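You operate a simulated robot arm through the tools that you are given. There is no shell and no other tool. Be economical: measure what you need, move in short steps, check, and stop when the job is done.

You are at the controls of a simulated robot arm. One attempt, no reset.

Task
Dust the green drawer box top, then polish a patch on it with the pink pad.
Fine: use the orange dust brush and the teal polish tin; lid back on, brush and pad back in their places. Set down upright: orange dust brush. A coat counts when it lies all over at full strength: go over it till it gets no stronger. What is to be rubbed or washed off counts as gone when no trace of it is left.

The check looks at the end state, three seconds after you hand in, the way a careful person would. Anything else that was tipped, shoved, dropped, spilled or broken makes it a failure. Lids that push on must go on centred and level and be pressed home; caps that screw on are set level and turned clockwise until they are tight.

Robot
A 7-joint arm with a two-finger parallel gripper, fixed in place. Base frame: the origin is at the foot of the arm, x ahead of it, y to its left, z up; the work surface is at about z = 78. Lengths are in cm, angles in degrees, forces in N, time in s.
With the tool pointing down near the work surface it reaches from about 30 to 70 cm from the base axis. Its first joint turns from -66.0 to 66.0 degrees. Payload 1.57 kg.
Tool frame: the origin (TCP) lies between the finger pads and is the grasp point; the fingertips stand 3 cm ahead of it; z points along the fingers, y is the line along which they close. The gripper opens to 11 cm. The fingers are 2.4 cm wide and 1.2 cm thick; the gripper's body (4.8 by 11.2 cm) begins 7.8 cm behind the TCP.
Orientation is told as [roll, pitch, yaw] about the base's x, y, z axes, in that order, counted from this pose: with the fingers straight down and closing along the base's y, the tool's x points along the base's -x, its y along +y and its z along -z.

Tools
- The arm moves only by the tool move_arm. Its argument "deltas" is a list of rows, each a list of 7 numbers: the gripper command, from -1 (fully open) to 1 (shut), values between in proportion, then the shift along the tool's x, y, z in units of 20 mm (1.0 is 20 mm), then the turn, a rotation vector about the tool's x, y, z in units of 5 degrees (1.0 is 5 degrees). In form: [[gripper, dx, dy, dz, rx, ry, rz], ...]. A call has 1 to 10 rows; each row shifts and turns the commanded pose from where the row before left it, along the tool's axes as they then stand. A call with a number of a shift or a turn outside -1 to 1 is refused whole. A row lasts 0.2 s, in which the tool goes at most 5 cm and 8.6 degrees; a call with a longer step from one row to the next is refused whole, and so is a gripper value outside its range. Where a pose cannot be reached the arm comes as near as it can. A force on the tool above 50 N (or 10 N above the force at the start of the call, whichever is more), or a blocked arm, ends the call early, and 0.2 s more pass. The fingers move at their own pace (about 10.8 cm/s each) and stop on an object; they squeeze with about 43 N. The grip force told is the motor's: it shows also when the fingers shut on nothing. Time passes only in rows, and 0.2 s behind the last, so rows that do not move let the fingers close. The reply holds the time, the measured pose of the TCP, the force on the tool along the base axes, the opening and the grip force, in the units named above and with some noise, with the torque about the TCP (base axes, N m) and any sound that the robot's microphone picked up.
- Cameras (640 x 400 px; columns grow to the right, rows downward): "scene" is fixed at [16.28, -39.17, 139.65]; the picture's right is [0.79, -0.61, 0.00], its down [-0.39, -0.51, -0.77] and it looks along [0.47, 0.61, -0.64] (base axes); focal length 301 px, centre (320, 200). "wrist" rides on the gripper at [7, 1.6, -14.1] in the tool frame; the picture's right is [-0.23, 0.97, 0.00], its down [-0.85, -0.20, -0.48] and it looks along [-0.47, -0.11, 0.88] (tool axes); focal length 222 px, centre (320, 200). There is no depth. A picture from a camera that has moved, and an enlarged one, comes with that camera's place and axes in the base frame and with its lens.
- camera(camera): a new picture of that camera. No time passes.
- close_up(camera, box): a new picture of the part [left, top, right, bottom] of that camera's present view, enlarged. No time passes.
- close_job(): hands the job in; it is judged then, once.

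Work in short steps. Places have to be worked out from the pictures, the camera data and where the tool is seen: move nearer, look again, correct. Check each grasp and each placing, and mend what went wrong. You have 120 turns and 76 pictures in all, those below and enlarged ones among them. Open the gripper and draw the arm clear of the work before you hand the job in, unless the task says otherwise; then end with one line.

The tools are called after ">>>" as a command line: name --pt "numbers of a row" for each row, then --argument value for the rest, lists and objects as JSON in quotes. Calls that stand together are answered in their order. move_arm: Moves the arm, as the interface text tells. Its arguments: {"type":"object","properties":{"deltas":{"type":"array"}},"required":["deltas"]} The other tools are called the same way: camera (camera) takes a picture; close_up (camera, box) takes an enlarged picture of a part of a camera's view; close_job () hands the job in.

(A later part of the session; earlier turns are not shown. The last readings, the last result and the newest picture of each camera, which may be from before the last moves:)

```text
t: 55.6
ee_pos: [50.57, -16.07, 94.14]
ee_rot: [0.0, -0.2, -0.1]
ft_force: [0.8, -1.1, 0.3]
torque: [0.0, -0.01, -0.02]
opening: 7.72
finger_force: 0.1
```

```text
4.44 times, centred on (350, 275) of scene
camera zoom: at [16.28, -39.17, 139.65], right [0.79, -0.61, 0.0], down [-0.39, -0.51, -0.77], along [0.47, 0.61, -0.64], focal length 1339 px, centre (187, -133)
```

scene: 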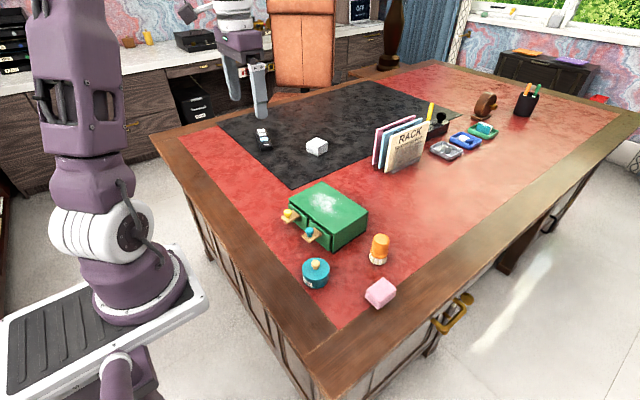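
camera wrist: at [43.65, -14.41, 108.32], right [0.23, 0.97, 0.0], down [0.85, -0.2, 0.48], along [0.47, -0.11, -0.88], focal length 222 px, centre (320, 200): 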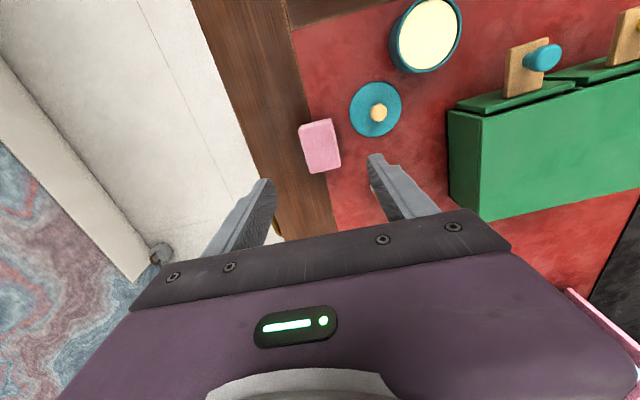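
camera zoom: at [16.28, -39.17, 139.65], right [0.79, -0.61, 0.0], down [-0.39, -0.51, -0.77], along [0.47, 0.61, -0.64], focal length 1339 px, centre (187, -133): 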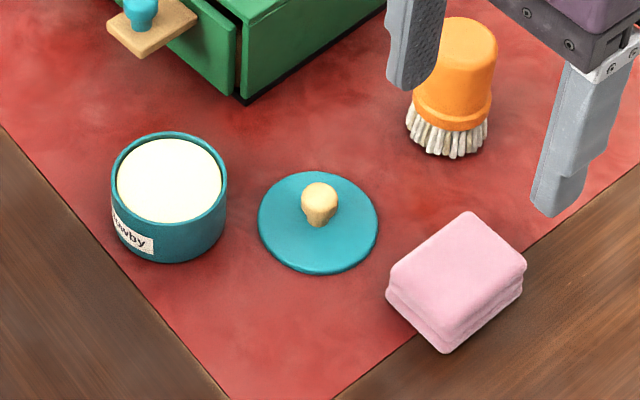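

Lid rests flat. Zoom on the pad from the wrist to get its centre and yaw.

>>> close_up --camera "wrist" --box '[280, 100, 360, 190]'

>>> close_up --camera "scene" --box '[355, 265, 415, 315]'

```text
4.44 times, centred on (320, 145) of wrist
camera zoom: at [43.65, -14.41, 108.32], right [0.23, 0.97, 0.0], down [0.85, -0.2, 0.48], along [0.47, -0.11, -0.88], focal length 987 px, centre (320, 444)
```

zoom: 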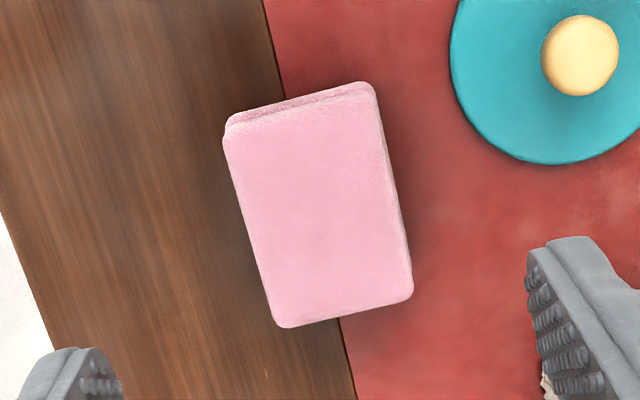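

```text
8.00 times, centred on (385, 290) of scene
camera zoom: at [16.28, -39.17, 139.65], right [0.79, -0.61, 0.0], down [-0.39, -0.51, -0.77], along [0.47, 0.61, -0.64], focal length 2410 px, centre (-200, -520)
```

zoom: 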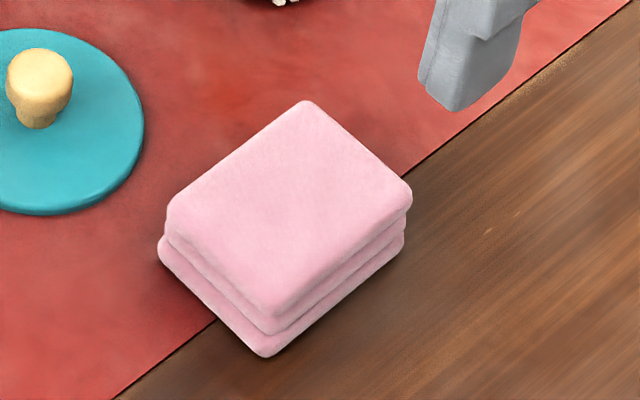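

Pad: 5.8×4.2×2 cm, yaw ≈0, centre (51.5,-16.2). Descend with the fingertips 1 cm above the table and grip across y.

>>> move_arm --pt "-0.4 -0.46 -0.06 1 0 0 0" --pt "-0.4 0 0 1 0 0 0" --pt "-0.4 0 0 1 0 0 0" --pt "-0.4 0 0 1 0 0 0" --pt "-0.4 0 0 1 0 0 0" --pt "-0.4 0 0 0.9 0 0 0" --pt "-0.4 0 0 0.1 0 0 0" --pt "-0.4 0 0 0 0 0 0"

>>> move_arm --pt "0 0 0 0 0 0 0" --pt "0.2 0 0 0 0 0 0" --pt "1 0 0 0 0 0 0" --pt "1 0 0 0 0 0 0" --pt "1 0 0 0 0 0 0"

>>> close_up --camera "scene" --box '[340, 250, 420, 320]'

```text
t: 57.4
ee_pos: [51.66, -16.2, 82.11]
ee_rot: [-0.1, -0.1, -0.1]
ft_force: [-0.1, -0.5, 0.2]
torque: [-0.02, -0.01, 0.0]
opening: 7.7
finger_force: 0.1
```

```text
t: 58.6
ee_pos: [51.46, -16.19, 82.14]
ee_rot: [0.0, 0.0, 0.0]
ft_force: [-0.1, 0.5, -0.1]
torque: [0.02, -0.01, 0.0]
opening: 4.39
finger_force: 42.9
```

```text
5.71 times, centred on (380, 285) of scene
camera zoom: at [16.28, -39.17, 139.65], right [0.79, -0.61, 0.0], down [-0.39, -0.51, -0.77], along [0.47, 0.61, -0.64], focal length 1722 px, centre (-23, -286)
```

zoom: 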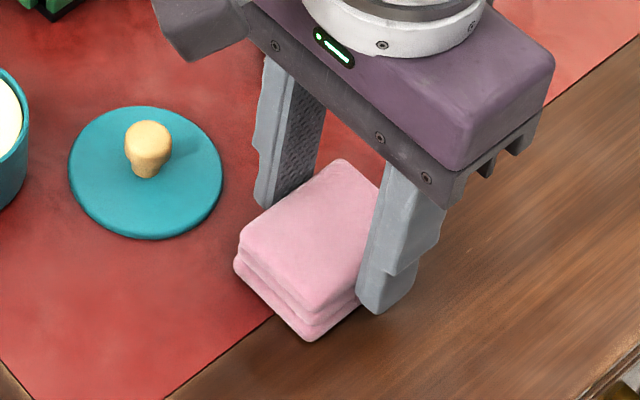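

Pad gripped. Lift and carry over the tin (about (42.6,-3.35)).

>>> move_arm --pt "1 0 0 -0.5 0 0 0" --pt "1 0 0 -1 0 0 0" --pt "1 0 0 -1 0 0 0" --pt "1 0 0 -1 0 0 0" --pt "1 0 0 -1 0 0 0" --pt "1 0 0 0 0 0 0"

>>> move_arm --pt "1 0.6 0.9 0 0 0 0" --pt "1 0.6 0.9 0 0 0 0" --pt "1 0.6 0.9 0 0 0 0" --pt "1 0.6 0.9 0 0 0 0" --pt "1 0.6 0.9 0 0 0 0" --pt "1 0.6 0.9 0 0 0 0" --pt "1 0.6 0.9 0 0 0 0" --pt "1 0.25 0.12 0 0 0 0" --pt "1 0 0 0 0 0 0"

>>> close_up --camera "scene" --box '[275, 220, 375, 300]'

>>> camera --camera "wrist"

```text
t: 60.0
ee_pos: [51.38, -15.97, 91.25]
ee_rot: [0.0, 0.0, 0.1]
ft_force: [0.2, -0.5, -0.5]
torque: [0.01, -0.03, -0.01]
opening: 4.38
finger_force: 43.1
```

```text
t: 62.0
ee_pos: [42.57, -3.24, 91.1]
ee_rot: [0.0, -0.1, 0.0]
ft_force: [0.5, -0.8, -1.0]
torque: [0.04, -0.02, -0.02]
opening: 4.4
finger_force: 43.2
```

```text
5.00 times, centred on (325, 260) of scene
camera zoom: at [16.28, -39.17, 139.65], right [0.79, -0.61, 0.0], down [-0.39, -0.51, -0.77], along [0.47, 0.61, -0.64], focal length 1506 px, centre (295, -100)
```

zoom: 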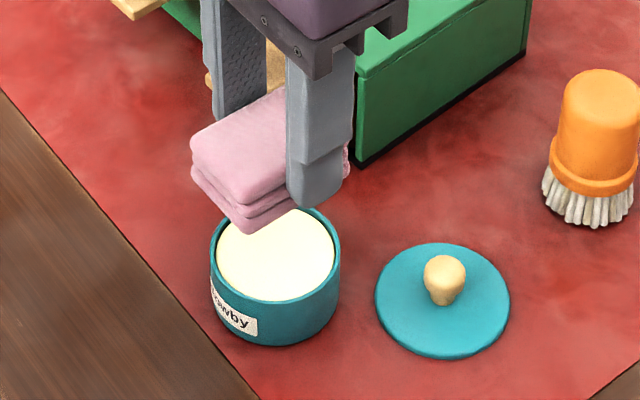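

```text
37 pictures are left
camera wrist: at [35.62, -1.6, 105.26], right [0.23, 0.97, 0.0], down [0.85, -0.2, 0.48], along [0.47, -0.11, -0.88], focal length 222 px, centre (320, 200)
```

wrist: 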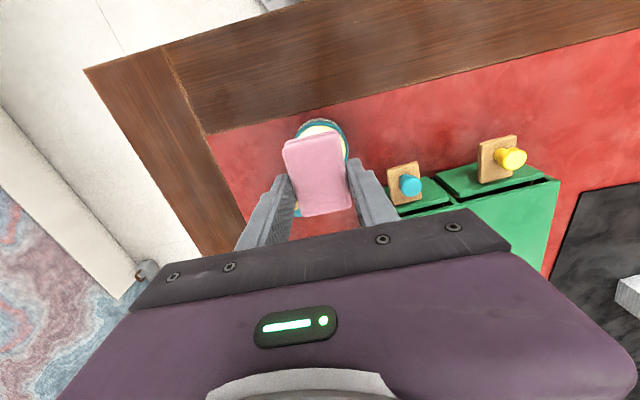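

Pad is aligned over the tin with polish nearly rim-high. Lower until it touches.

>>> move_arm --pt "1 0 0 1 0 0 0" --pt "1 0 0 1 0 0 0" --pt "1 0 0 0.5 0 0 0" --pt "1 0 0 0.1 0 0 0" --pt "1 0 0 0 0 0 0"

>>> move_arm --pt "1 0 0 0.1 0 0 0" --pt "1 0 0 0 0 0 0"

>>> move_arm --pt "1 0 0 0.1 0 0 0" --pt "1 0 0 0 0 0 0"

```text
t: 63.2
ee_pos: [42.54, -3.33, 85.85]
ee_rot: [0.0, 0.0, -0.1]
ft_force: [0.0, -0.5, -0.5]
torque: [-0.03, 0.01, -0.02]
opening: 4.41
finger_force: 43.4
```

```text
t: 63.8
ee_pos: [42.68, -3.13, 85.76]
ee_rot: [0.0, -0.1, 0.0]
ft_force: [-0.4, 0.4, -0.1]
torque: [-0.01, -0.03, -0.02]
opening: 4.37
finger_force: 43.1
```

```text
t: 64.3
ee_pos: [42.61, -3.36, 85.68]
ee_rot: [0.0, -0.1, 0.0]
ft_force: [-3.7, 1.7, 17.7]
torque: [0.05, 0.33, -0.02]
opening: 4.38
finger_force: 43.0
stopped in row 2: the force on the tool passed its limit (the readings are from after the stop); the commanded pose is now the measured one
```

Contact at 85.6. Hold with light pressure and a tiny wiggle, then raise and look.

>>> move_arm --pt "1 0 0 0 0 0 0" --pt "1 0.1 0 0 0 0 0" --pt "1 -0.2 0 0 0 0 0" --pt "1 0.1 0.1 0 0 0 0" --pt "1 0 -0.2 0 0 0 0" --pt "1 0 0.1 0 0 0 0" --pt "1 0 0 0 0 0 0"

>>> move_arm --pt "1 0 0 -0.5 0 0 0" --pt "1 0 0 -1 0 0 0" --pt "1 0 0 -1 0 0 0" --pt "1 0 0 -1 0 0 0" --pt "1 0 0 -1 0 0 0" --pt "1 0 0 0 0 0 0"

>>> close_up --camera "scene" --box '[275, 210, 375, 300]'

```text
t: 65.9
ee_pos: [42.7, -3.21, 85.71]
ee_rot: [0.0, -0.2, -0.1]
ft_force: [-0.1, 0.3, 5.5]
torque: [-0.05, -0.07, 0.0]
opening: 4.36
finger_force: 43.0
```

```text
t: 67.3
ee_pos: [42.81, -3.32, 94.6]
ee_rot: [0.0, -0.1, -0.1]
ft_force: [-0.3, -0.2, -0.7]
torque: [-0.01, -0.01, -0.01]
opening: 4.38
finger_force: 42.5
```

```text
4.44 times, centred on (325, 255) of scene
camera zoom: at [16.28, -39.17, 139.65], right [0.79, -0.61, 0.0], down [-0.39, -0.51, -0.77], along [0.47, 0.61, -0.64], focal length 1339 px, centre (298, -44)
```

zoom: 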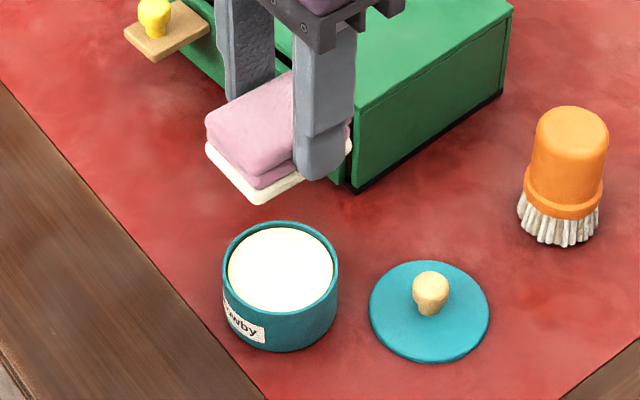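

The pad's underside is now coated cream. Carry it over the middle of the box top.

>>> move_arm --pt "1 -0.9 0.9 0 0 0 0" --pt "1 -0.9 0.9 0 0 0 0" --pt "1 -0.9 0.9 0 0 0 0" --pt "1 -0.9 0.9 0 0 0 0" --pt "1 -0.9 0.9 0 0 0 0" --pt "1 -0.9 0.9 0 0 0 0" --pt "1 -0.9 0.9 0 0 0 0" --pt "1 -0.4 0.6 0 0 0 0" --pt "1 0 0 0 0 0 0"

>>> move_arm --pt "1 0 0 1 0 0 0" --pt "1 0 0 1 0 0 0" --pt "1 0 0 0.1 0 0 0" --pt "1 0 0 0.1 0 0 0" --pt "1 0 0 0 0 0 0"

>>> move_arm --pt "1 0 0 0.1 0 0 0" --pt "1 0 0 0 0 0 0"

```text
t: 69.3
ee_pos: [55.98, 10.62, 94.51]
ee_rot: [0.0, 0.0, 0.0]
ft_force: [0.7, 0.8, -0.8]
torque: [-0.02, 0.01, -0.02]
opening: 4.36
finger_force: 43.1
```

```text
t: 70.5
ee_pos: [56.04, 10.49, 90.35]
ee_rot: [0.0, -0.1, 0.0]
ft_force: [0.3, -0.1, -0.7]
torque: [-0.01, 0.04, 0.02]
opening: 4.37
finger_force: 43.1
```

```text
t: 71.1
ee_pos: [56.16, 10.52, 90.01]
ee_rot: [0.0, -0.2, 0.0]
ft_force: [0.6, -0.1, -0.2]
torque: [-0.01, 0.04, 0.02]
opening: 4.39
finger_force: 43.1
```

>>> move_arm --pt "1 0 0 0.08 0 0 0" --pt "1 0 0 0 0 0 0"

>>> move_arm --pt "1 0 0 0.06 0 0 0" --pt "1 0 0 0 0 0 0"

```text
t: 71.7
ee_pos: [56.15, 10.44, 89.89]
ee_rot: [0.0, -0.2, 0.1]
ft_force: [-0.2, 0.3, -0.4]
torque: [-0.05, -0.01, 0.01]
opening: 4.39
finger_force: 42.9
```

```text
t: 72.3
ee_pos: [56.16, 10.56, 89.76]
ee_rot: [-0.1, -0.2, 0.1]
ft_force: [0.4, 0.3, -0.8]
torque: [0.03, 0.02, 0.02]
opening: 4.36
finger_force: 42.6
```

>>> move_arm --pt "1 0 0 0.06 0 0 0" --pt "1 0 0 0 0 0 0"

>>> move_arm --pt "1 0 0 0.06 0 0 0" --pt "1 0 0 0 0 0 0"

```text
t: 72.9
ee_pos: [56.21, 10.45, 89.66]
ee_rot: [0.0, -0.2, 0.0]
ft_force: [0.4, 0.1, -0.1]
torque: [-0.04, -0.01, 0.03]
opening: 4.36
finger_force: 43.1
```

```text
t: 73.5
ee_pos: [56.17, 10.51, 89.67]
ee_rot: [-0.1, -0.3, -0.1]
ft_force: [-3.9, 0.0, 17.1]
torque: [-0.04, 0.21, 0.01]
opening: 4.37
finger_force: 43.1
```

Contact (17 N). Rub along y a short distance and check the coat and the box.

>>> move_arm --pt "1 0 0.4 -0.02 0 0 0" --pt "1 0 0.4 0 0 0 0" --pt "1 0 -0.4 0 0 0 0" --pt "1 0 -0.4 0 0 0 0" --pt "1 0 -0.4 0 0 0 0" --pt "1 0 -0.4 0 0 0 0" --pt "1 0 -0.4 0 0 0 0" --pt "1 0 -0.4 0 0 0 0"

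>>> close_up --camera "scene" --box '[270, 160, 390, 260]'

```text
t: 75.3
ee_pos: [56.12, 7.45, 89.56]
ee_rot: [0.0, -0.2, 0.0]
ft_force: [0.9, 15.5, 36.0]
torque: [0.56, -0.08, -0.06]
opening: 4.37
finger_force: 42.7
```

```text
4.00 times, centred on (330, 210) of scene
camera zoom: at [16.22, -39.14, 139.66], right [0.79, -0.61, 0.0], down [-0.39, -0.51, -0.77], along [0.47, 0.61, -0.64], focal length 1205 px, centre (280, 160)
```

zoom: 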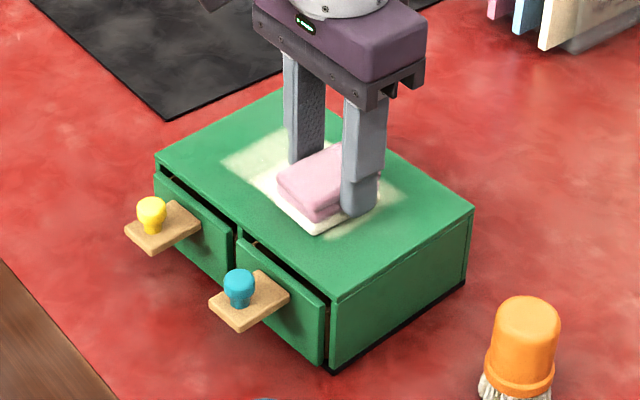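

A cream coat is being laid and the box hasn't shifted. Ease pressure slightly and keep rubbing over the patch.

>>> move_arm --pt "1 0 0.5 -0.05 0 0 0" --pt "1 0 0.5 0 0 0 0" --pt "1 0 0.5 0 0 0 0" --pt "1 0 0.5 0 0 0 0" --pt "1 0 0.5 0 0 0 0" --pt "1 0 0.4 0 0 0 0" --pt "1 0.3 0 0 0 0 0" --pt "1 0 -0.5 0 0 0 0" --pt "1 0 -0.5 0 0 0 0" --pt "1 0 -0.5 0 0 0 0"

>>> move_arm --pt "1 0 -0.5 0 0 0 0" --pt "1 0 -0.5 0 0 0 0" --pt "1 0 -0.4 0 0 0 0" --pt "1 -0.6 0 0 0 0 0" --pt "1 0 0.5 0 0 0 0" --pt "1 0 0.5 0 0 0 0" --pt "1 0 0.5 0 0 0 0" --pt "1 0 0.5 0 0 0 0" --pt "1 0 0.5 0 0 0 0" --pt "1 0 0.4 0 0 0 0"

>>> move_arm --pt "1 0 0 -1 0 0 0" --pt "1 0 -1 -1 0 0 0" --pt "1 0 -1 0 0 0 0" --pt "1 0 -1 0 0 0 0" --pt "1 0 -1 0 0 0 0" --pt "1 0 -1 0 0 0 0" --pt "1 0 -1 0 0 0 0" --pt "1 0 0 0 0 0 0"

>>> close_up --camera "scene" --box '[270, 160, 390, 260]'

```text
t: 77.5
ee_pos: [55.59, 10.02, 89.75]
ee_rot: [0.0, -0.1, 0.1]
ft_force: [-1.0, 0.4, -0.6]
torque: [0.01, 0.01, 0.01]
opening: 4.38
finger_force: 43.0
```

```text
t: 79.7
ee_pos: [56.66, 13.17, 89.7]
ee_rot: [0.1, -0.2, 0.0]
ft_force: [0.7, 0.4, 0.0]
torque: [-0.01, 0.0, 0.0]
opening: 4.4
finger_force: 42.7
```

```text
t: 81.5
ee_pos: [56.65, 1.08, 93.53]
ee_rot: [0.0, -0.1, 0.0]
ft_force: [-0.1, -0.3, -0.7]
torque: [-0.02, 0.02, 0.03]
opening: 4.4
finger_force: 42.6
```

```text
4.00 times, centred on (330, 210) of scene
camera zoom: at [16.28, -39.17, 139.65], right [0.79, -0.61, 0.0], down [-0.39, -0.51, -0.77], along [0.47, 0.61, -0.64], focal length 1205 px, centre (280, 160)
```

zoom: 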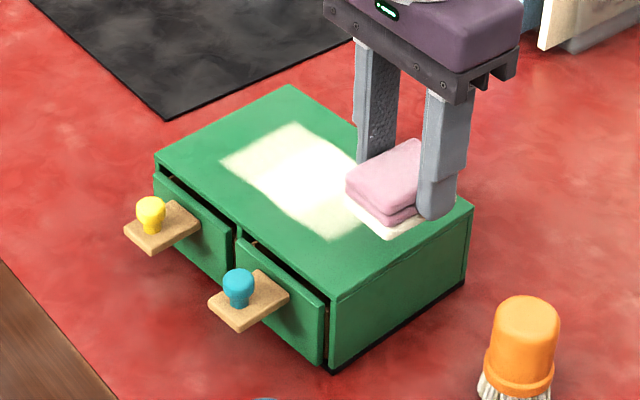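

The core is strong but the ends are weaker. Return and rub more within the same bounds, with light but steady contact.

>>> move_arm --pt "1 0.5 1 0 0 0 0" --pt "1 0 1 0 0 0 0" --pt "1 0 1 1 0 0 0" --pt "1 0 0.15 0.8 0 0 0" --pt "1 0 0 0.1 0 0 0" --pt "1 0 0 0.06 0 0 0" --pt "1 0 0 0 0 0 0"

>>> move_arm --pt "1 0 0 0.04 0 0 0" --pt "1 0 0 0 0 0 0"

```text
t: 83.1
ee_pos: [55.56, 7.33, 89.74]
ee_rot: [0.1, -0.2, 0.0]
ft_force: [-0.4, 0.7, -1.5]
torque: [0.02, 0.01, 0.04]
opening: 4.38
finger_force: 43.0
```

```text
t: 83.7
ee_pos: [55.67, 7.38, 89.7]
ee_rot: [0.0, -0.3, 0.0]
ft_force: [0.1, -0.6, -0.6]
torque: [0.02, -0.01, -0.04]
opening: 4.41
finger_force: 43.2
```

>>> move_arm --pt "1 0 0 0.06 0 0 0" --pt "1 0 0 0 0 0 0"

>>> move_arm --pt "1 0 0 0.04 0 0 0" --pt "1 0 0 0 0 0 0"

```text
t: 84.3
ee_pos: [55.49, 7.43, 89.62]
ee_rot: [0.0, -0.2, 0.0]
ft_force: [-4.4, 0.2, 10.9]
torque: [0.01, 0.14, -0.01]
opening: 4.38
finger_force: 43.4
```

```text
t: 84.9
ee_pos: [55.68, 7.41, 89.55]
ee_rot: [-0.1, -0.3, -0.1]
ft_force: [-6.8, -1.2, 31.0]
torque: [-0.06, 0.42, -0.01]
opening: 4.39
finger_force: 43.3
```

>>> move_arm --pt "1 0 0.5 -0.015 0 0 0" --pt "1 0 0.5 0 0 0 0" --pt "1 0 0.5 0 0 0 0" --pt "1 0 0.5 0 0 0 0" --pt "1 0 0.5 0 0 0 0" --pt "1 0 0.45 0 0 0 0" --pt "1 -0.6 0 0 0 0 0" --pt "1 0 -0.5 0 0 0 0" --pt "1 0 -0.5 0 0 0 0" --pt "1 0 -0.5 0 0 0 0"

>>> move_arm --pt "1 0 -0.5 0 0 0 0" --pt "1 0 -0.5 0 0 0 0" --pt "1 0 -0.45 0 0 0 0" --pt "1 0.6 0 0 0 0 0" --pt "1 0 0.5 0 0 0 0" --pt "1 0 0.5 0 0 0 0" --pt "1 0 0.5 0 0 0 0" --pt "1 0 0.5 0 0 0 0" --pt "1 0 0.5 0 0 0 0" --pt "1 0 0.45 0 0 0 0"

>>> move_arm --pt "1 -0.6 0 0 0 0 0" --pt "1 0 -0.5 0 0 0 0" --pt "1 0 -0.5 0 0 0 0" --pt "1 0 -0.5 0 0 0 0" --pt "1 0 -0.5 0 0 0 0" --pt "1 0 -0.5 0 0 0 0" --pt "1 0 -0.45 0 0 0 0" --pt "1 0 0 0 0 0 0"

>>> move_arm --pt "1 0 0 -1 0 0 0" --pt "1 0 -1 -1 0 0 0" --pt "1 0 -1 0 0 0 0" --pt "1 0 -1 0 0 0 0" --pt "1 0 -1 0 0 0 0" --pt "1 0 -1 0 0 0 0" --pt "1 0 0 0 0 0 0"

>>> close_up --camera "scene" --box '[290, 170, 380, 240]'

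```text
t: 87.1
ee_pos: [56.86, 10.32, 89.58]
ee_rot: [0.1, -0.2, 0.0]
ft_force: [0.3, 6.1, 13.6]
torque: [0.25, -0.04, 0.02]
opening: 4.37
finger_force: 43.0
```

```text
t: 89.3
ee_pos: [55.54, 13.38, 89.62]
ee_rot: [0.0, -0.1, 0.0]
ft_force: [0.2, -9.4, 18.3]
torque: [-0.39, -0.2, -0.04]
opening: 4.38
finger_force: 42.9
```

```text
t: 91.1
ee_pos: [56.76, 7.48, 89.52]
ee_rot: [0.0, -0.1, 0.0]
ft_force: [-0.5, 2.0, 2.5]
torque: [0.04, -0.09, 0.08]
opening: 4.38
finger_force: 43.3
```

```text
t: 92.7
ee_pos: [56.73, -2.62, 93.51]
ee_rot: [0.0, 0.0, 0.0]
ft_force: [-0.1, 0.1, -0.3]
torque: [0.0, 0.01, -0.02]
opening: 4.38
finger_force: 43.3
```

```text
5.71 times, centred on (335, 205) of scene
camera zoom: at [16.28, -39.17, 139.65], right [0.79, -0.61, 0.0], down [-0.39, -0.51, -0.77], along [0.47, 0.61, -0.64], focal length 1722 px, centre (234, 171)
```

zoom: 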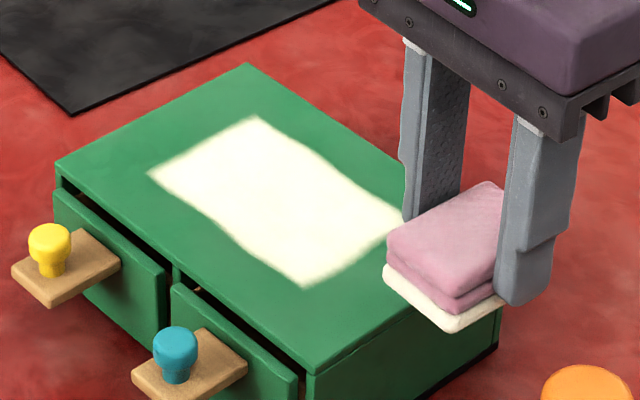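

Coat is much fuller. Zoom in to judge uniformity.

>>> close_up --camera "scene" --box '[312, 186, 366, 226]'

>>> camera --camera "wrist"

```text
10.00 times, centred on (339, 206) of scene
camera zoom: at [16.28, -39.17, 139.65], right [0.79, -0.61, 0.0], down [-0.39, -0.51, -0.77], along [0.47, 0.61, -0.64], focal length 3013 px, centre (130, 140)
```

zoom: 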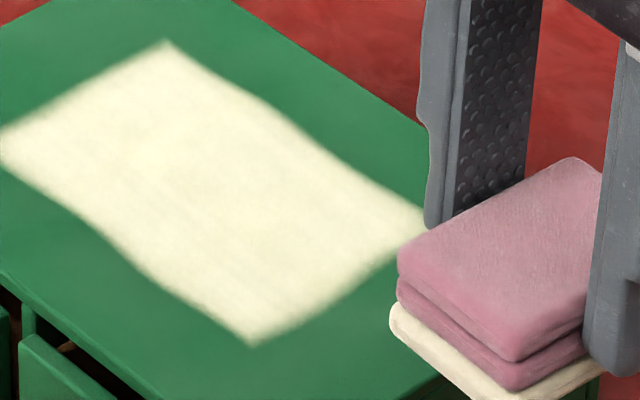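

```text
31 pictures are left
camera wrist: at [49.82, -0.96, 107.73], right [0.23, 0.97, 0.0], down [0.85, -0.2, 0.48], along [0.47, -0.11, -0.88], focal length 222 px, centre (320, 200)
```

wrist: 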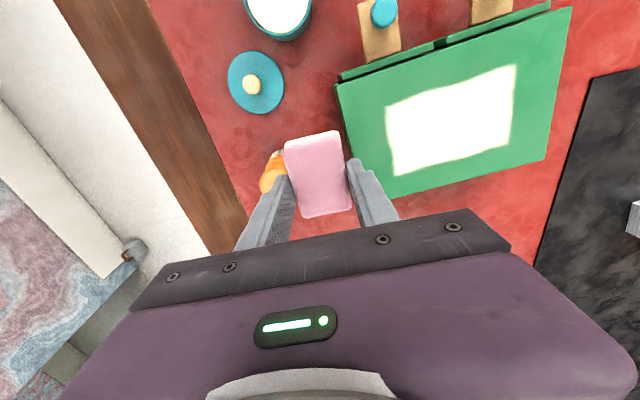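

Nearly uniform; one more saturating round over the same bounds.

>>> move_arm --pt "1 0.2 1 0 0 0 0" --pt "1 0.2 1 0 0 0 0" --pt "1 0.15 1 0 0 0 0" --pt "1 0 1 0 0 0 0" --pt "1 0 1 1 0 0 0" --pt "1 0 0 0.85 0 0 0" --pt "1 0 0 0.08 0 0 0" --pt "1 0 0 0 0 0 0"

>>> move_arm --pt "1 0 0 0.04 0 0 0" --pt "1 0 0 0 0 0 0"

```text
t: 94.5
ee_pos: [55.67, 7.47, 89.57]
ee_rot: [0.0, -0.2, 0.0]
ft_force: [0.3, 0.3, -0.8]
torque: [-0.01, 0.02, -0.01]
opening: 4.38
finger_force: 42.7
```

```text
t: 95.1
ee_pos: [55.64, 7.37, 89.57]
ee_rot: [-0.1, -0.2, 0.0]
ft_force: [0.4, 0.1, -0.8]
torque: [-0.01, 0.0, 0.01]
opening: 4.4
finger_force: 42.7
```

>>> move_arm --pt "1 0 0 0.04 0 0 0" --pt "1 0 0 0 0 0 0"

>>> move_arm --pt "1 0 0 0.03 0 0 0" --pt "1 0 0 0 0 0 0"

```text
t: 95.7
ee_pos: [55.72, 7.38, 89.51]
ee_rot: [0.0, -0.2, 0.0]
ft_force: [-2.5, -0.3, 9.0]
torque: [-0.07, 0.14, 0.01]
opening: 4.4
finger_force: 43.1
```

```text
t: 96.3
ee_pos: [55.71, 7.45, 89.47]
ee_rot: [0.1, -0.1, 0.0]
ft_force: [-5.6, -3.0, 26.7]
torque: [-0.13, 0.4, -0.05]
opening: 4.39
finger_force: 43.1
```

>>> move_arm --pt "1 0 0.5 -0.01 0 0 0" --pt "1 0 0.5 0 0 0 0" --pt "1 0 0.5 0 0 0 0" --pt "1 0 0.5 0 0 0 0" --pt "1 0 0.5 0 0 0 0" --pt "1 0 0.45 0 0 0 0" --pt "1 -0.55 0 0 0 0 0" --pt "1 0 -0.5 0 0 0 0" --pt "1 0 -0.5 0 0 0 0" --pt "1 0 -0.5 0 0 0 0"

>>> move_arm --pt "1 0 -0.5 0 0 0 0" --pt "1 0 -0.5 0 0 0 0" --pt "1 0 -0.45 0 0 0 0" --pt "1 0.55 0 0.01 0 0 0" --pt "1 0 0.5 0 0 0 0" --pt "1 0 0.5 0 0 0 0" --pt "1 0 0.5 0 0 0 0" --pt "1 0 0.5 0 0 0 0" --pt "1 0 0.5 0 0 0 0" --pt "1 0 0.45 0 0 0 0"

>>> move_arm --pt "1 -0.55 0 0.01 0 0 0" --pt "1 0 -0.5 0 0 0 0" --pt "1 0 -0.5 0 0 0 0" --pt "1 0 -0.5 0 0 0 0" --pt "1 0 -0.5 0 0 0 0" --pt "1 0 -0.5 0 0 0 0" --pt "1 0 -0.45 0 0 0 0" --pt "1 0 0 0 0 0 0"

>>> move_arm --pt "1 0 0 -1 0 0 0" --pt "1 0 -1 -1 0 0 0" --pt "1 0 -1 0 0 0 0" --pt "1 0 -1 0 0 0 0" --pt "1 0 -1 0 0 0 0" --pt "1 0 -1 0 0 0 0" --pt "1 0 -1 0 0 0 0" --pt "1 0 0 0 0 0 0"

>>> close_up --camera "scene" --box '[312, 186, 366, 226]'

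```text
t: 98.5
ee_pos: [56.96, 10.38, 89.52]
ee_rot: [0.1, -0.4, 0.1]
ft_force: [1.0, 10.2, 20.9]
torque: [0.43, -0.08, -0.01]
opening: 4.37
finger_force: 42.6
```

```text
t: 100.7
ee_pos: [55.55, 13.4, 89.55]
ee_rot: [0.0, 0.0, 0.0]
ft_force: [1.3, -8.6, 18.9]
torque: [-0.34, -0.03, 0.02]
opening: 4.37
finger_force: 42.8
```

```text
t: 102.5
ee_pos: [56.91, 7.46, 89.47]
ee_rot: [0.0, -0.1, -0.1]
ft_force: [-0.1, 4.4, 6.6]
torque: [0.17, -0.11, 0.09]
opening: 4.37
finger_force: 42.9
```

```text
t: 104.3
ee_pos: [56.82, -4.66, 93.43]
ee_rot: [0.0, -0.2, 0.0]
ft_force: [-1.1, 0.0, 0.0]
torque: [-0.01, 0.01, 0.05]
opening: 4.36
finger_force: 42.9
```

```text
10.00 times, centred on (339, 206) of scene
camera zoom: at [16.28, -39.17, 139.65], right [0.79, -0.61, 0.0], down [-0.39, -0.51, -0.77], along [0.47, 0.61, -0.64], focal length 3013 px, centre (130, 140)
```

zoom: 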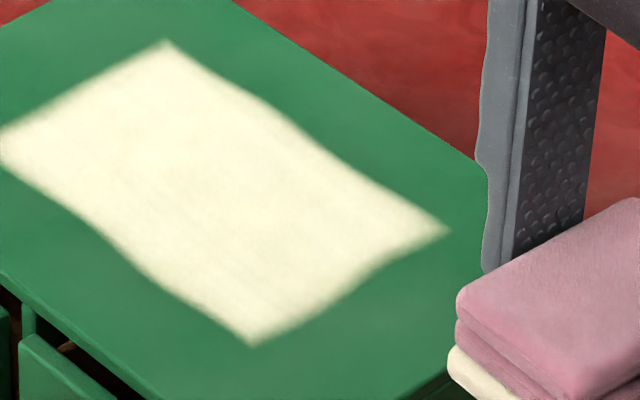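

Uniform and no stronger. To safely cover the whole formerly dusted footprint I'll extend the coat about 1 cm all round, rubbing perimeter loops.

>>> move_arm --pt "1 0.3 1 0 0 0 0" --pt "1 0.3 1 0 0 0 0" --pt "1 0.2 1 0 0 0 0" --pt "1 0 1 0 0 0 0" --pt "1 0 1 0 0 0 0" --pt "1 0 0.43 1 0 0 0" --pt "1 0 0 0.85 0 0 0" --pt "1 0 0 0.1 0 0 0" --pt "1 0 0 0 0 0 0"

>>> move_arm --pt "1 0 0 0.03 0 0 0" --pt "1 0 0 0 0 0 0"

```text
t: 106.3
ee_pos: [55.33, 6.16, 89.44]
ee_rot: [0.0, -0.2, 0.0]
ft_force: [-2.4, -1.6, 11.3]
torque: [-0.08, 0.15, -0.01]
opening: 4.36
finger_force: 42.3
```

```text
t: 106.9
ee_pos: [55.31, 6.15, 89.47]
ee_rot: [-0.1, -0.2, 0.1]
ft_force: [-3.0, -3.0, 14.5]
torque: [-0.12, 0.1, 0.03]
opening: 4.38
finger_force: 43.0
```

>>> move_arm --pt "1 0 0.6 0 0 0 0" --pt "1 0 0.6 0 0 0 0" --pt "1 0 0.6 0 0 0 0" --pt "1 0 0.6 0 0 0 0" --pt "1 0 0.6 0 0 0 0" --pt "1 0 0.6 0 0 0 0" --pt "1 0 0.6 0 0 0 0" --pt "1 -0.6 0 0 0 0 0" --pt "1 -0.6 0 0 0 0 0" --pt "1 0 -0.6 0 0 0 0"

>>> move_arm --pt "1 0 -0.6 0 0 0 0" --pt "1 0 -0.6 0 0 0 0" --pt "1 0 -0.6 0 0 0 0" --pt "1 0 -0.6 0 0 0 0" --pt "1 0 -0.6 0 0 0 0" --pt "1 0 -0.6 0 0 0 0" --pt "1 0.6 0 0.01 0 0 0" --pt "1 0.6 0 0 0 0 0"

>>> move_arm --pt "1 0 0.6 0 0 0 0" --pt "1 0 0.6 0 0 0 0" --pt "1 0 0.6 0 0 0 0" --pt "1 0 0.6 0 0 0 0" --pt "1 0 0.6 0 0 0 0" --pt "1 0 0.6 0 0 0 0" --pt "1 0 0.6 0 0 0 0" --pt "1 -0.6 0 0 0 0 0" --pt "1 -0.6 0 0 0 0 0" --pt "1 0 -0.6 0 0 0 0"

>>> move_arm --pt "1 0 -0.6 0 0 0 0" --pt "1 0 -0.6 0 0 0 0" --pt "1 0 -0.6 0 0 0 0" --pt "1 0 -0.6 0 0 0 0" --pt "1 0 -0.6 0 0 0 0" --pt "1 0 -0.6 0 0 0 0" --pt "1 0.6 0 0.01 0 0 0" --pt "1 0.6 0 0 0 0 0"

>>> close_up --camera "scene" --box '[280, 165, 390, 245]'

```text
t: 109.1
ee_pos: [57.67, 13.57, 89.51]
ee_rot: [0.1, -0.2, 0.0]
ft_force: [1.7, 5.7, 10.8]
torque: [0.17, 0.07, -0.07]
opening: 4.4
finger_force: 42.9
```

```text
t: 110.9
ee_pos: [55.21, 6.27, 89.53]
ee_rot: [0.0, -0.2, 0.0]
ft_force: [0.5, 0.4, 0.5]
torque: [0.01, -0.02, 0.0]
opening: 4.38
finger_force: 42.5
```

```text
t: 113.1
ee_pos: [57.73, 13.64, 89.42]
ee_rot: [0.2, -0.4, 0.1]
ft_force: [1.3, 10.8, 21.5]
torque: [0.25, 0.31, -0.15]
opening: 4.35
finger_force: 42.7
```

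```text
t: 114.9
ee_pos: [55.23, 6.05, 89.39]
ee_rot: [-0.1, -0.2, -0.1]
ft_force: [7.5, -0.9, 14.7]
torque: [-0.06, -0.16, -0.01]
opening: 4.4
finger_force: 43.3
```

```text
5.00 times, centred on (335, 205) of scene
camera zoom: at [16.27, -39.18, 139.64], right [0.79, -0.61, 0.0], down [-0.39, -0.51, -0.77], along [0.47, 0.61, -0.64], focal length 1506 px, centre (245, 175)
```

zoom: 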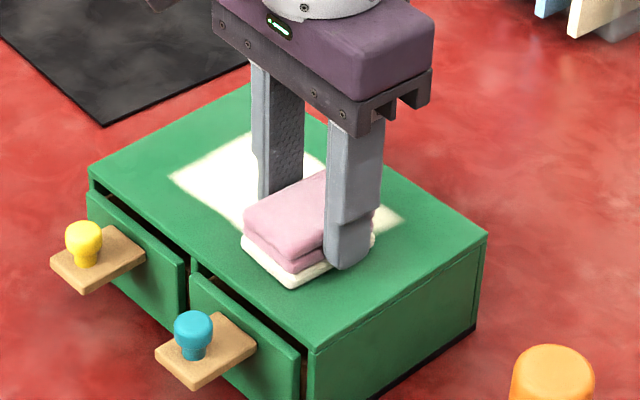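

Lift off and inspect whether the coat grew.

>>> move_arm --pt "1 0 0 -1 0 0 0" --pt "1 0 -1 -1 0 0 0" --pt "1 0 -1 0 0 0 0" --pt "1 0 -1 0 0 0 0" --pt "1 0 -1 0 0 0 0" --pt "1 0 -1 0 0 0 0" --pt "1 0 -1 0 0 0 0" --pt "1 0 0 0 0 0 0"

>>> close_up --camera "scene" --box '[290, 170, 380, 240]'

>>> close_up --camera "scene" --box '[312, 186, 366, 226]'

```text
t: 116.7
ee_pos: [55.26, -5.78, 93.35]
ee_rot: [-0.1, -0.2, 0.1]
ft_force: [-0.1, 0.0, -0.6]
torque: [-0.02, -0.03, 0.04]
opening: 4.39
finger_force: 43.5
```

```text
5.71 times, centred on (335, 205) of scene
camera zoom: at [16.28, -39.17, 139.65], right [0.79, -0.61, 0.0], down [-0.39, -0.51, -0.77], along [0.47, 0.61, -0.64], focal length 1722 px, centre (234, 171)
```

zoom: 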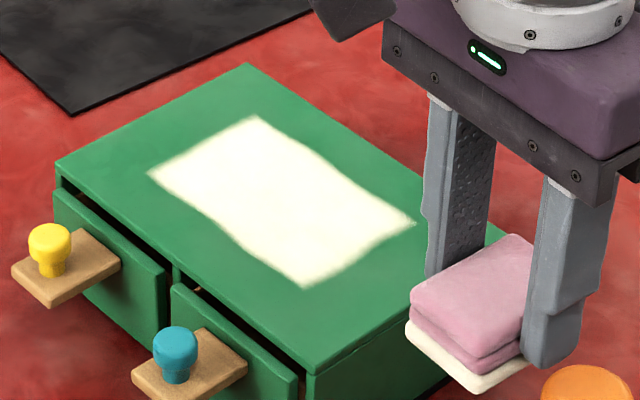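

```text
10.00 times, centred on (339, 206) of scene
camera zoom: at [16.28, -39.17, 139.65], right [0.79, -0.61, 0.0], down [-0.39, -0.51, -0.77], along [0.47, 0.61, -0.64], focal length 3013 px, centre (130, 140)
```

zoom: 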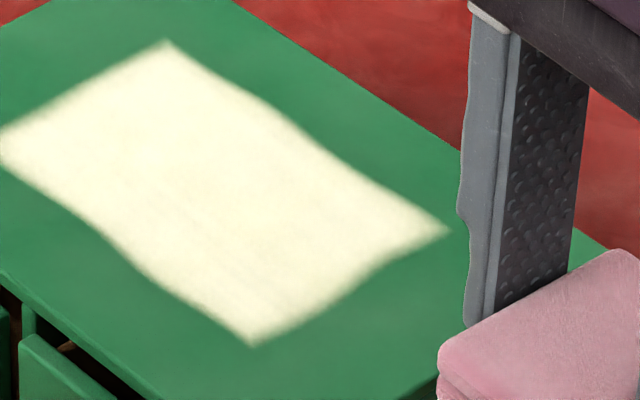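

The coat stays within a fixed patch outline, so that is the whole patch; interior has whitened, slightly less at the near end. I'll re-dip once and go over it again.

>>> move_arm --pt "1 0.9 0.2 0 0 0 0" --pt "1 0.9 0.2 0 0 0 0" --pt "1 0.9 0.2 0 0 0 0" --pt "1 0.9 0.2 0 0 0 0" --pt "1 0.9 0.2 0 0 0 0" --pt "1 0.9 0.2 0 0 0 0" --pt "1 0.9 0 0 0 0 0" --pt "1 0 0 0 0 0 0"

>>> move_arm --pt "1 0 0 1 0 0 0" --pt "1 0 0 1 0 0 0" --pt "1 0 0 1 0 0 0" --pt "1 0 0 0.72 0 0 0" --pt "1 0 0 0.05 0 0 0" --pt "1 0 0 0.05 0 0 0" --pt "1 0 0 0 0 0 0"

```text
t: 118.5
ee_pos: [42.7, -3.25, 93.29]
ee_rot: [0.0, -0.2, 0.0]
ft_force: [-0.2, 0.7, -0.9]
torque: [0.01, -0.01, 0.0]
opening: 4.34
finger_force: 42.7
```

```text
t: 120.1
ee_pos: [42.7, -3.3, 85.74]
ee_rot: [-0.1, -0.2, 0.0]
ft_force: [0.2, -0.1, -0.7]
torque: [0.0, -0.01, 0.03]
opening: 4.37
finger_force: 43.1
```

>>> move_arm --pt "1 0 0 0.06 0 0 0" --pt "1 0 0 0.04 0 0 0" --pt "1 0 0 0.03 0 0 0" --pt "1 0 0 0 0 0 0"

```text
t: 121.1
ee_pos: [42.72, -3.41, 85.41]
ee_rot: [0.0, -0.2, 0.0]
ft_force: [-0.6, 0.6, 3.2]
torque: [-0.01, -0.08, 0.03]
opening: 4.36
finger_force: 42.8
```

Light contact; press a touch, then lift and return to the patch's near end.

>>> move_arm --pt "1 0 0 0.03 0 0 0" --pt "1 0 0 0 0 0 0" --pt "1 0 0 0 0 0 0" --pt "1 0 0 -0.5 0 0 0" --pt "1 0 0 -1 0 0 0" --pt "1 0 0 -1 0 0 0" --pt "1 0 0 -1 0 0 0" --pt "1 0 0 -0.6 0 0 0"

>>> move_arm --pt "1 -1 0.8 0 0 0 0" --pt "1 -1 0.8 0 0 0 0" --pt "1 -1 0.8 0 0 0 0" --pt "1 -1 0.8 0 0 0 0" --pt "1 -1 0.8 0 0 0 0" --pt "1 -1 0.8 0 0 0 0" --pt "1 -0.4 0.5 0 0 0 0" --pt "1 0 0 1 0 0 0" --pt "1 0 0 0.8 0 0 0" --pt "1 0 0 0 0 0 0"

```text
t: 122.9
ee_pos: [42.7, -3.24, 93.59]
ee_rot: [-0.1, -0.2, 0.0]
ft_force: [0.4, -0.6, -0.3]
torque: [-0.01, 0.0, -0.01]
opening: 4.42
finger_force: 42.8
```

```text
t: 125.1
ee_pos: [55.48, 7.35, 89.96]
ee_rot: [0.0, 0.0, 0.0]
ft_force: [-0.1, 0.1, -0.5]
torque: [0.01, -0.01, 0.0]
opening: 4.38
finger_force: 43.3
```

>>> move_arm --pt "1 0 0 0.2 0 0 0" --pt "1 0 0 0.04 0 0 0" --pt "1 0 0 0 0 0 0"

```text
t: 125.9
ee_pos: [55.54, 7.42, 89.65]
ee_rot: [0.0, -0.1, 0.1]
ft_force: [-0.8, 0.1, -1.8]
torque: [-0.02, -0.03, 0.03]
opening: 4.35
finger_force: 42.9
```

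>>> move_arm --pt "1 0 0 0.06 0 0 0" --pt "1 0 0 0.03 0 0 0" --pt "1 0 0 0 0 0 0"

```text
t: 126.7
ee_pos: [55.53, 7.41, 89.49]
ee_rot: [0.0, -0.2, -0.1]
ft_force: [-2.8, -0.7, 17.2]
torque: [-0.02, 0.15, 0.01]
opening: 4.4
finger_force: 43.2
```

In contact at 17 N; rub the near end extra, then the whole patch.

>>> move_arm --pt "1 0 -0.5 0 0 0 0" --pt "1 -0.5 0 0 0 0 0" --pt "1 -0.5 0 0 0 0 0" --pt "1 0 0.7 0 0 0 0" --pt "1 0 0.7 0 0 0 0" --pt "1 0.5 0 0 0 0 0" --pt "1 0.5 0 0 0 0 0" --pt "1 0 -0.7 0 0 0 0" --pt "1 0 -0.7 0 0 0 0" --pt "1 0 0 0.01 0 0 0"

>>> move_arm --pt "1 0 0.6 0 0 0 0" --pt "1 0 0.6 0 0 0 0" --pt "1 0 0.6 0 0 0 0" --pt "1 0 0.6 0 0 0 0" --pt "1 0 0.6 0 0 0 0" --pt "1 0 0.6 0 0 0 0" --pt "1 0 0.4 0 0 0 0" --pt "1 -0.5 0 0 0 0 0" --pt "1 -0.5 0 0 0 0 0" --pt "1 0 -0.6 0 0 0 0"

>>> move_arm --pt "1 0 -0.6 0.01 0 0 0" --pt "1 0 -0.6 0 0 0 0" --pt "1 0 -0.6 0 0 0 0" --pt "1 0 -0.6 0 0 0 0" --pt "1 0 -0.6 0 0 0 0" --pt "1 0 -0.4 0 0 0 0" --pt "1 0.5 0 0 0 0 0" --pt "1 0 0.6 0 0 0 0" --pt "1 0 0.6 0 0 0 0" --pt "1 0 -0.6 0 0 0 0"

>>> move_arm --pt "1 0 -0.6 0 0 0 0" --pt "1 0 0 -1 0 0 0" --pt "1 0 -1 -1 0 0 0" --pt "1 0 -1 0 0 0 0" --pt "1 0 -1 0 0 0 0" --pt "1 0 -1 0 0 0 0" --pt "1 0 -1 0 0 0 0" --pt "1 0 -1 0 0 0 0" --pt "1 0 0 0 0 0 0"

>>> close_up --camera "scene" --box '[312, 186, 366, 226]'

```text
t: 128.9
ee_pos: [55.41, 6.42, 89.48]
ee_rot: [0.1, -0.2, 0.0]
ft_force: [-0.6, 4.3, 9.3]
torque: [0.19, -0.05, 0.0]
opening: 4.37
finger_force: 43.0
```

```text
t: 131.1
ee_pos: [57.55, 13.22, 89.47]
ee_rot: [0.2, -0.3, 0.0]
ft_force: [0.9, 7.1, 16.6]
torque: [0.19, 0.06, -0.06]
opening: 4.38
finger_force: 43.0
```

```text
t: 133.3
ee_pos: [56.53, 7.72, 89.46]
ee_rot: [0.2, -0.2, 0.1]
ft_force: [0.1, 8.0, 17.6]
torque: [0.13, 0.04, -0.01]
opening: 4.41
finger_force: 42.8
```

```text
t: 135.3
ee_pos: [56.52, -5.94, 93.39]
ee_rot: [0.0, -0.2, 0.0]
ft_force: [1.0, 0.3, 0.9]
torque: [-0.02, 0.02, -0.03]
opening: 4.38
finger_force: 42.8
```

```text
10.00 times, centred on (339, 206) of scene
camera zoom: at [16.28, -39.17, 139.65], right [0.79, -0.61, 0.0], down [-0.39, -0.51, -0.77], along [0.47, 0.61, -0.64], focal length 3013 px, centre (130, 140)
```

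zoom: 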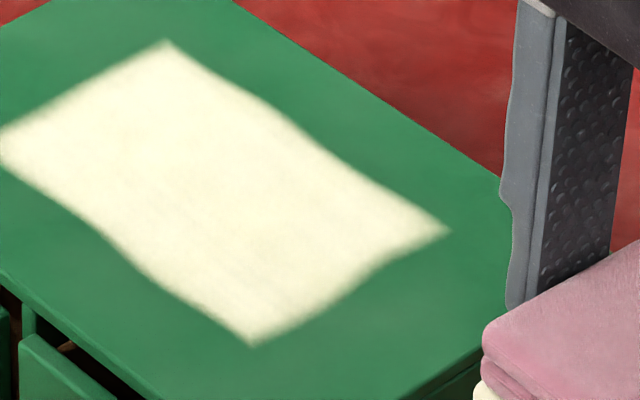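

The coat no longer changes: full strength. Return the pad to (51.5,-16.2).

>>> move_arm --pt "1 0.9 -0.8 0 0 0 0" --pt "1 0.9 -0.8 0 0 0 0" --pt "1 0.7 -0.8 0 0 0 0" --pt "1 0 -0.8 0 0 0 0" --pt "1 0 -0.8 0 0 0 0" --pt "1 0 -0.8 0 0 0 0" --pt "1 0 -0.32 0 0 0 0" --pt "1 0 0 0 0 0 0"

>>> move_arm --pt "1 0 0 1 0 0 0" --pt "1 0 0 1 0 0 0" --pt "1 0 0 1 0 0 0" --pt "1 0 0 1 0 0 0" --pt "1 0 0 1 0 0 0" --pt "1 0 0 0.5 0 0 0" --pt "1 0 0 0.05 0 0 0" --pt "1 0 0 0 0 0 0"

```text
t: 137.1
ee_pos: [51.44, -15.94, 93.22]
ee_rot: [0.1, -0.2, -0.1]
ft_force: [-0.1, -0.1, -0.4]
torque: [-0.02, -0.01, 0.02]
opening: 4.38
finger_force: 43.6
```

```text
t: 138.9
ee_pos: [51.39, -15.87, 82.29]
ee_rot: [0.0, -0.3, 0.0]
ft_force: [-0.6, 0.7, -0.6]
torque: [-0.01, 0.0, -0.03]
opening: 4.36
finger_force: 43.2
```

>>> move_arm --pt "1 -0.04 -0.14 0 0 0 0" --pt "1 0 0 0.06 0 0 0" --pt "1 0 0 0.04 0 0 0" --pt "1 0 0 0 0 0 0"

>>> move_arm --pt "1 0 0 0.05 0 0 0" --pt "1 0 0 0 0 0 0"

```text
t: 139.9
ee_pos: [51.67, -16.2, 81.98]
ee_rot: [0.0, -0.1, 0.1]
ft_force: [0.0, -0.3, -0.8]
torque: [0.01, -0.01, -0.03]
opening: 4.34
finger_force: 42.9
```

```text
t: 140.5
ee_pos: [51.59, -16.17, 81.86]
ee_rot: [0.0, -0.1, 0.1]
ft_force: [-0.5, 0.1, 4.5]
torque: [0.02, -0.02, 0.01]
opening: 4.37
finger_force: 42.5
```

Pad touches the table. Release, rise, and move toward the lid.

>>> move_arm --pt "0.15 0 0 0 0 0 0" --pt "-0.3 0 0 0 0 0 0" --pt "-0.3 0 0 0 0 0 0" --pt "-0.3 0 0 -0.5 0 0 0" --pt "-0.3 0 0 -1 0 0 0" --pt "-0.3 0 0 -1 0 0 0" --pt "-0.3 0 0 -1 0 0 0" --pt "-0.3 0 0 -1 0 0 0" --pt "-0.3 0 0 -1 0 0 0"

>>> move_arm --pt "-0.3 0.3 1 0 0 0 0" --pt "-0.3 0.3 1 0 0 0 0" --pt "0.2 0.3 1 0 0 0 0" --pt "0.25 0.35 1 0 0 0 0" --pt "0.25 0 0 0 0 0 0"

>>> camera --camera "wrist"

>>> close_up --camera "scene" --box '[280, 220, 410, 320]'

```text
t: 142.5
ee_pos: [51.52, -16.21, 93.11]
ee_rot: [0.0, -0.2, 0.0]
ft_force: [0.3, 0.1, -0.1]
torque: [0.01, -0.01, 0.03]
opening: 7.15
finger_force: 0.0
```

```text
t: 143.7
ee_pos: [48.94, -8.33, 92.99]
ee_rot: [0.0, -0.1, -0.1]
ft_force: [0.1, 0.0, 0.0]
torque: [0.01, 0.0, 0.01]
opening: 4.12
finger_force: 0.1
```

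```text
25 pictures are left
camera wrist: at [41.99, -6.65, 107.15], right [0.23, 0.97, 0.0], down [0.85, -0.2, 0.48], along [0.47, -0.11, -0.88], focal length 222 px, centre (320, 200)
```

wrist: 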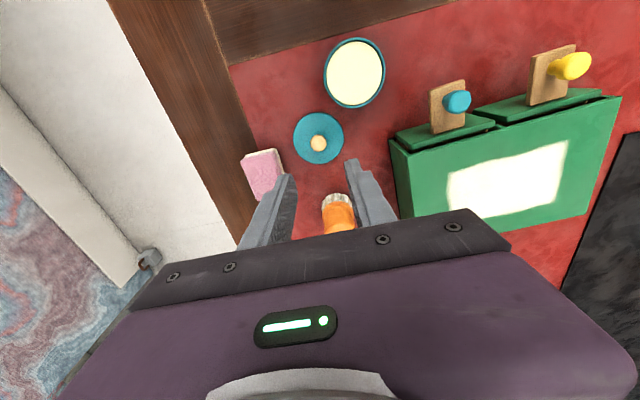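

```text
4.00 times, centred on (345, 270) of scene
camera zoom: at [16.28, -39.17, 139.65], right [0.79, -0.61, 0.0], down [-0.39, -0.51, -0.77], along [0.47, 0.61, -0.64], focal length 1205 px, centre (220, -80)
```

zoom: 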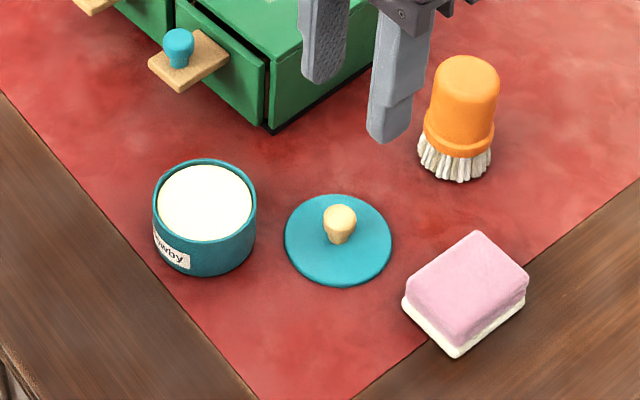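

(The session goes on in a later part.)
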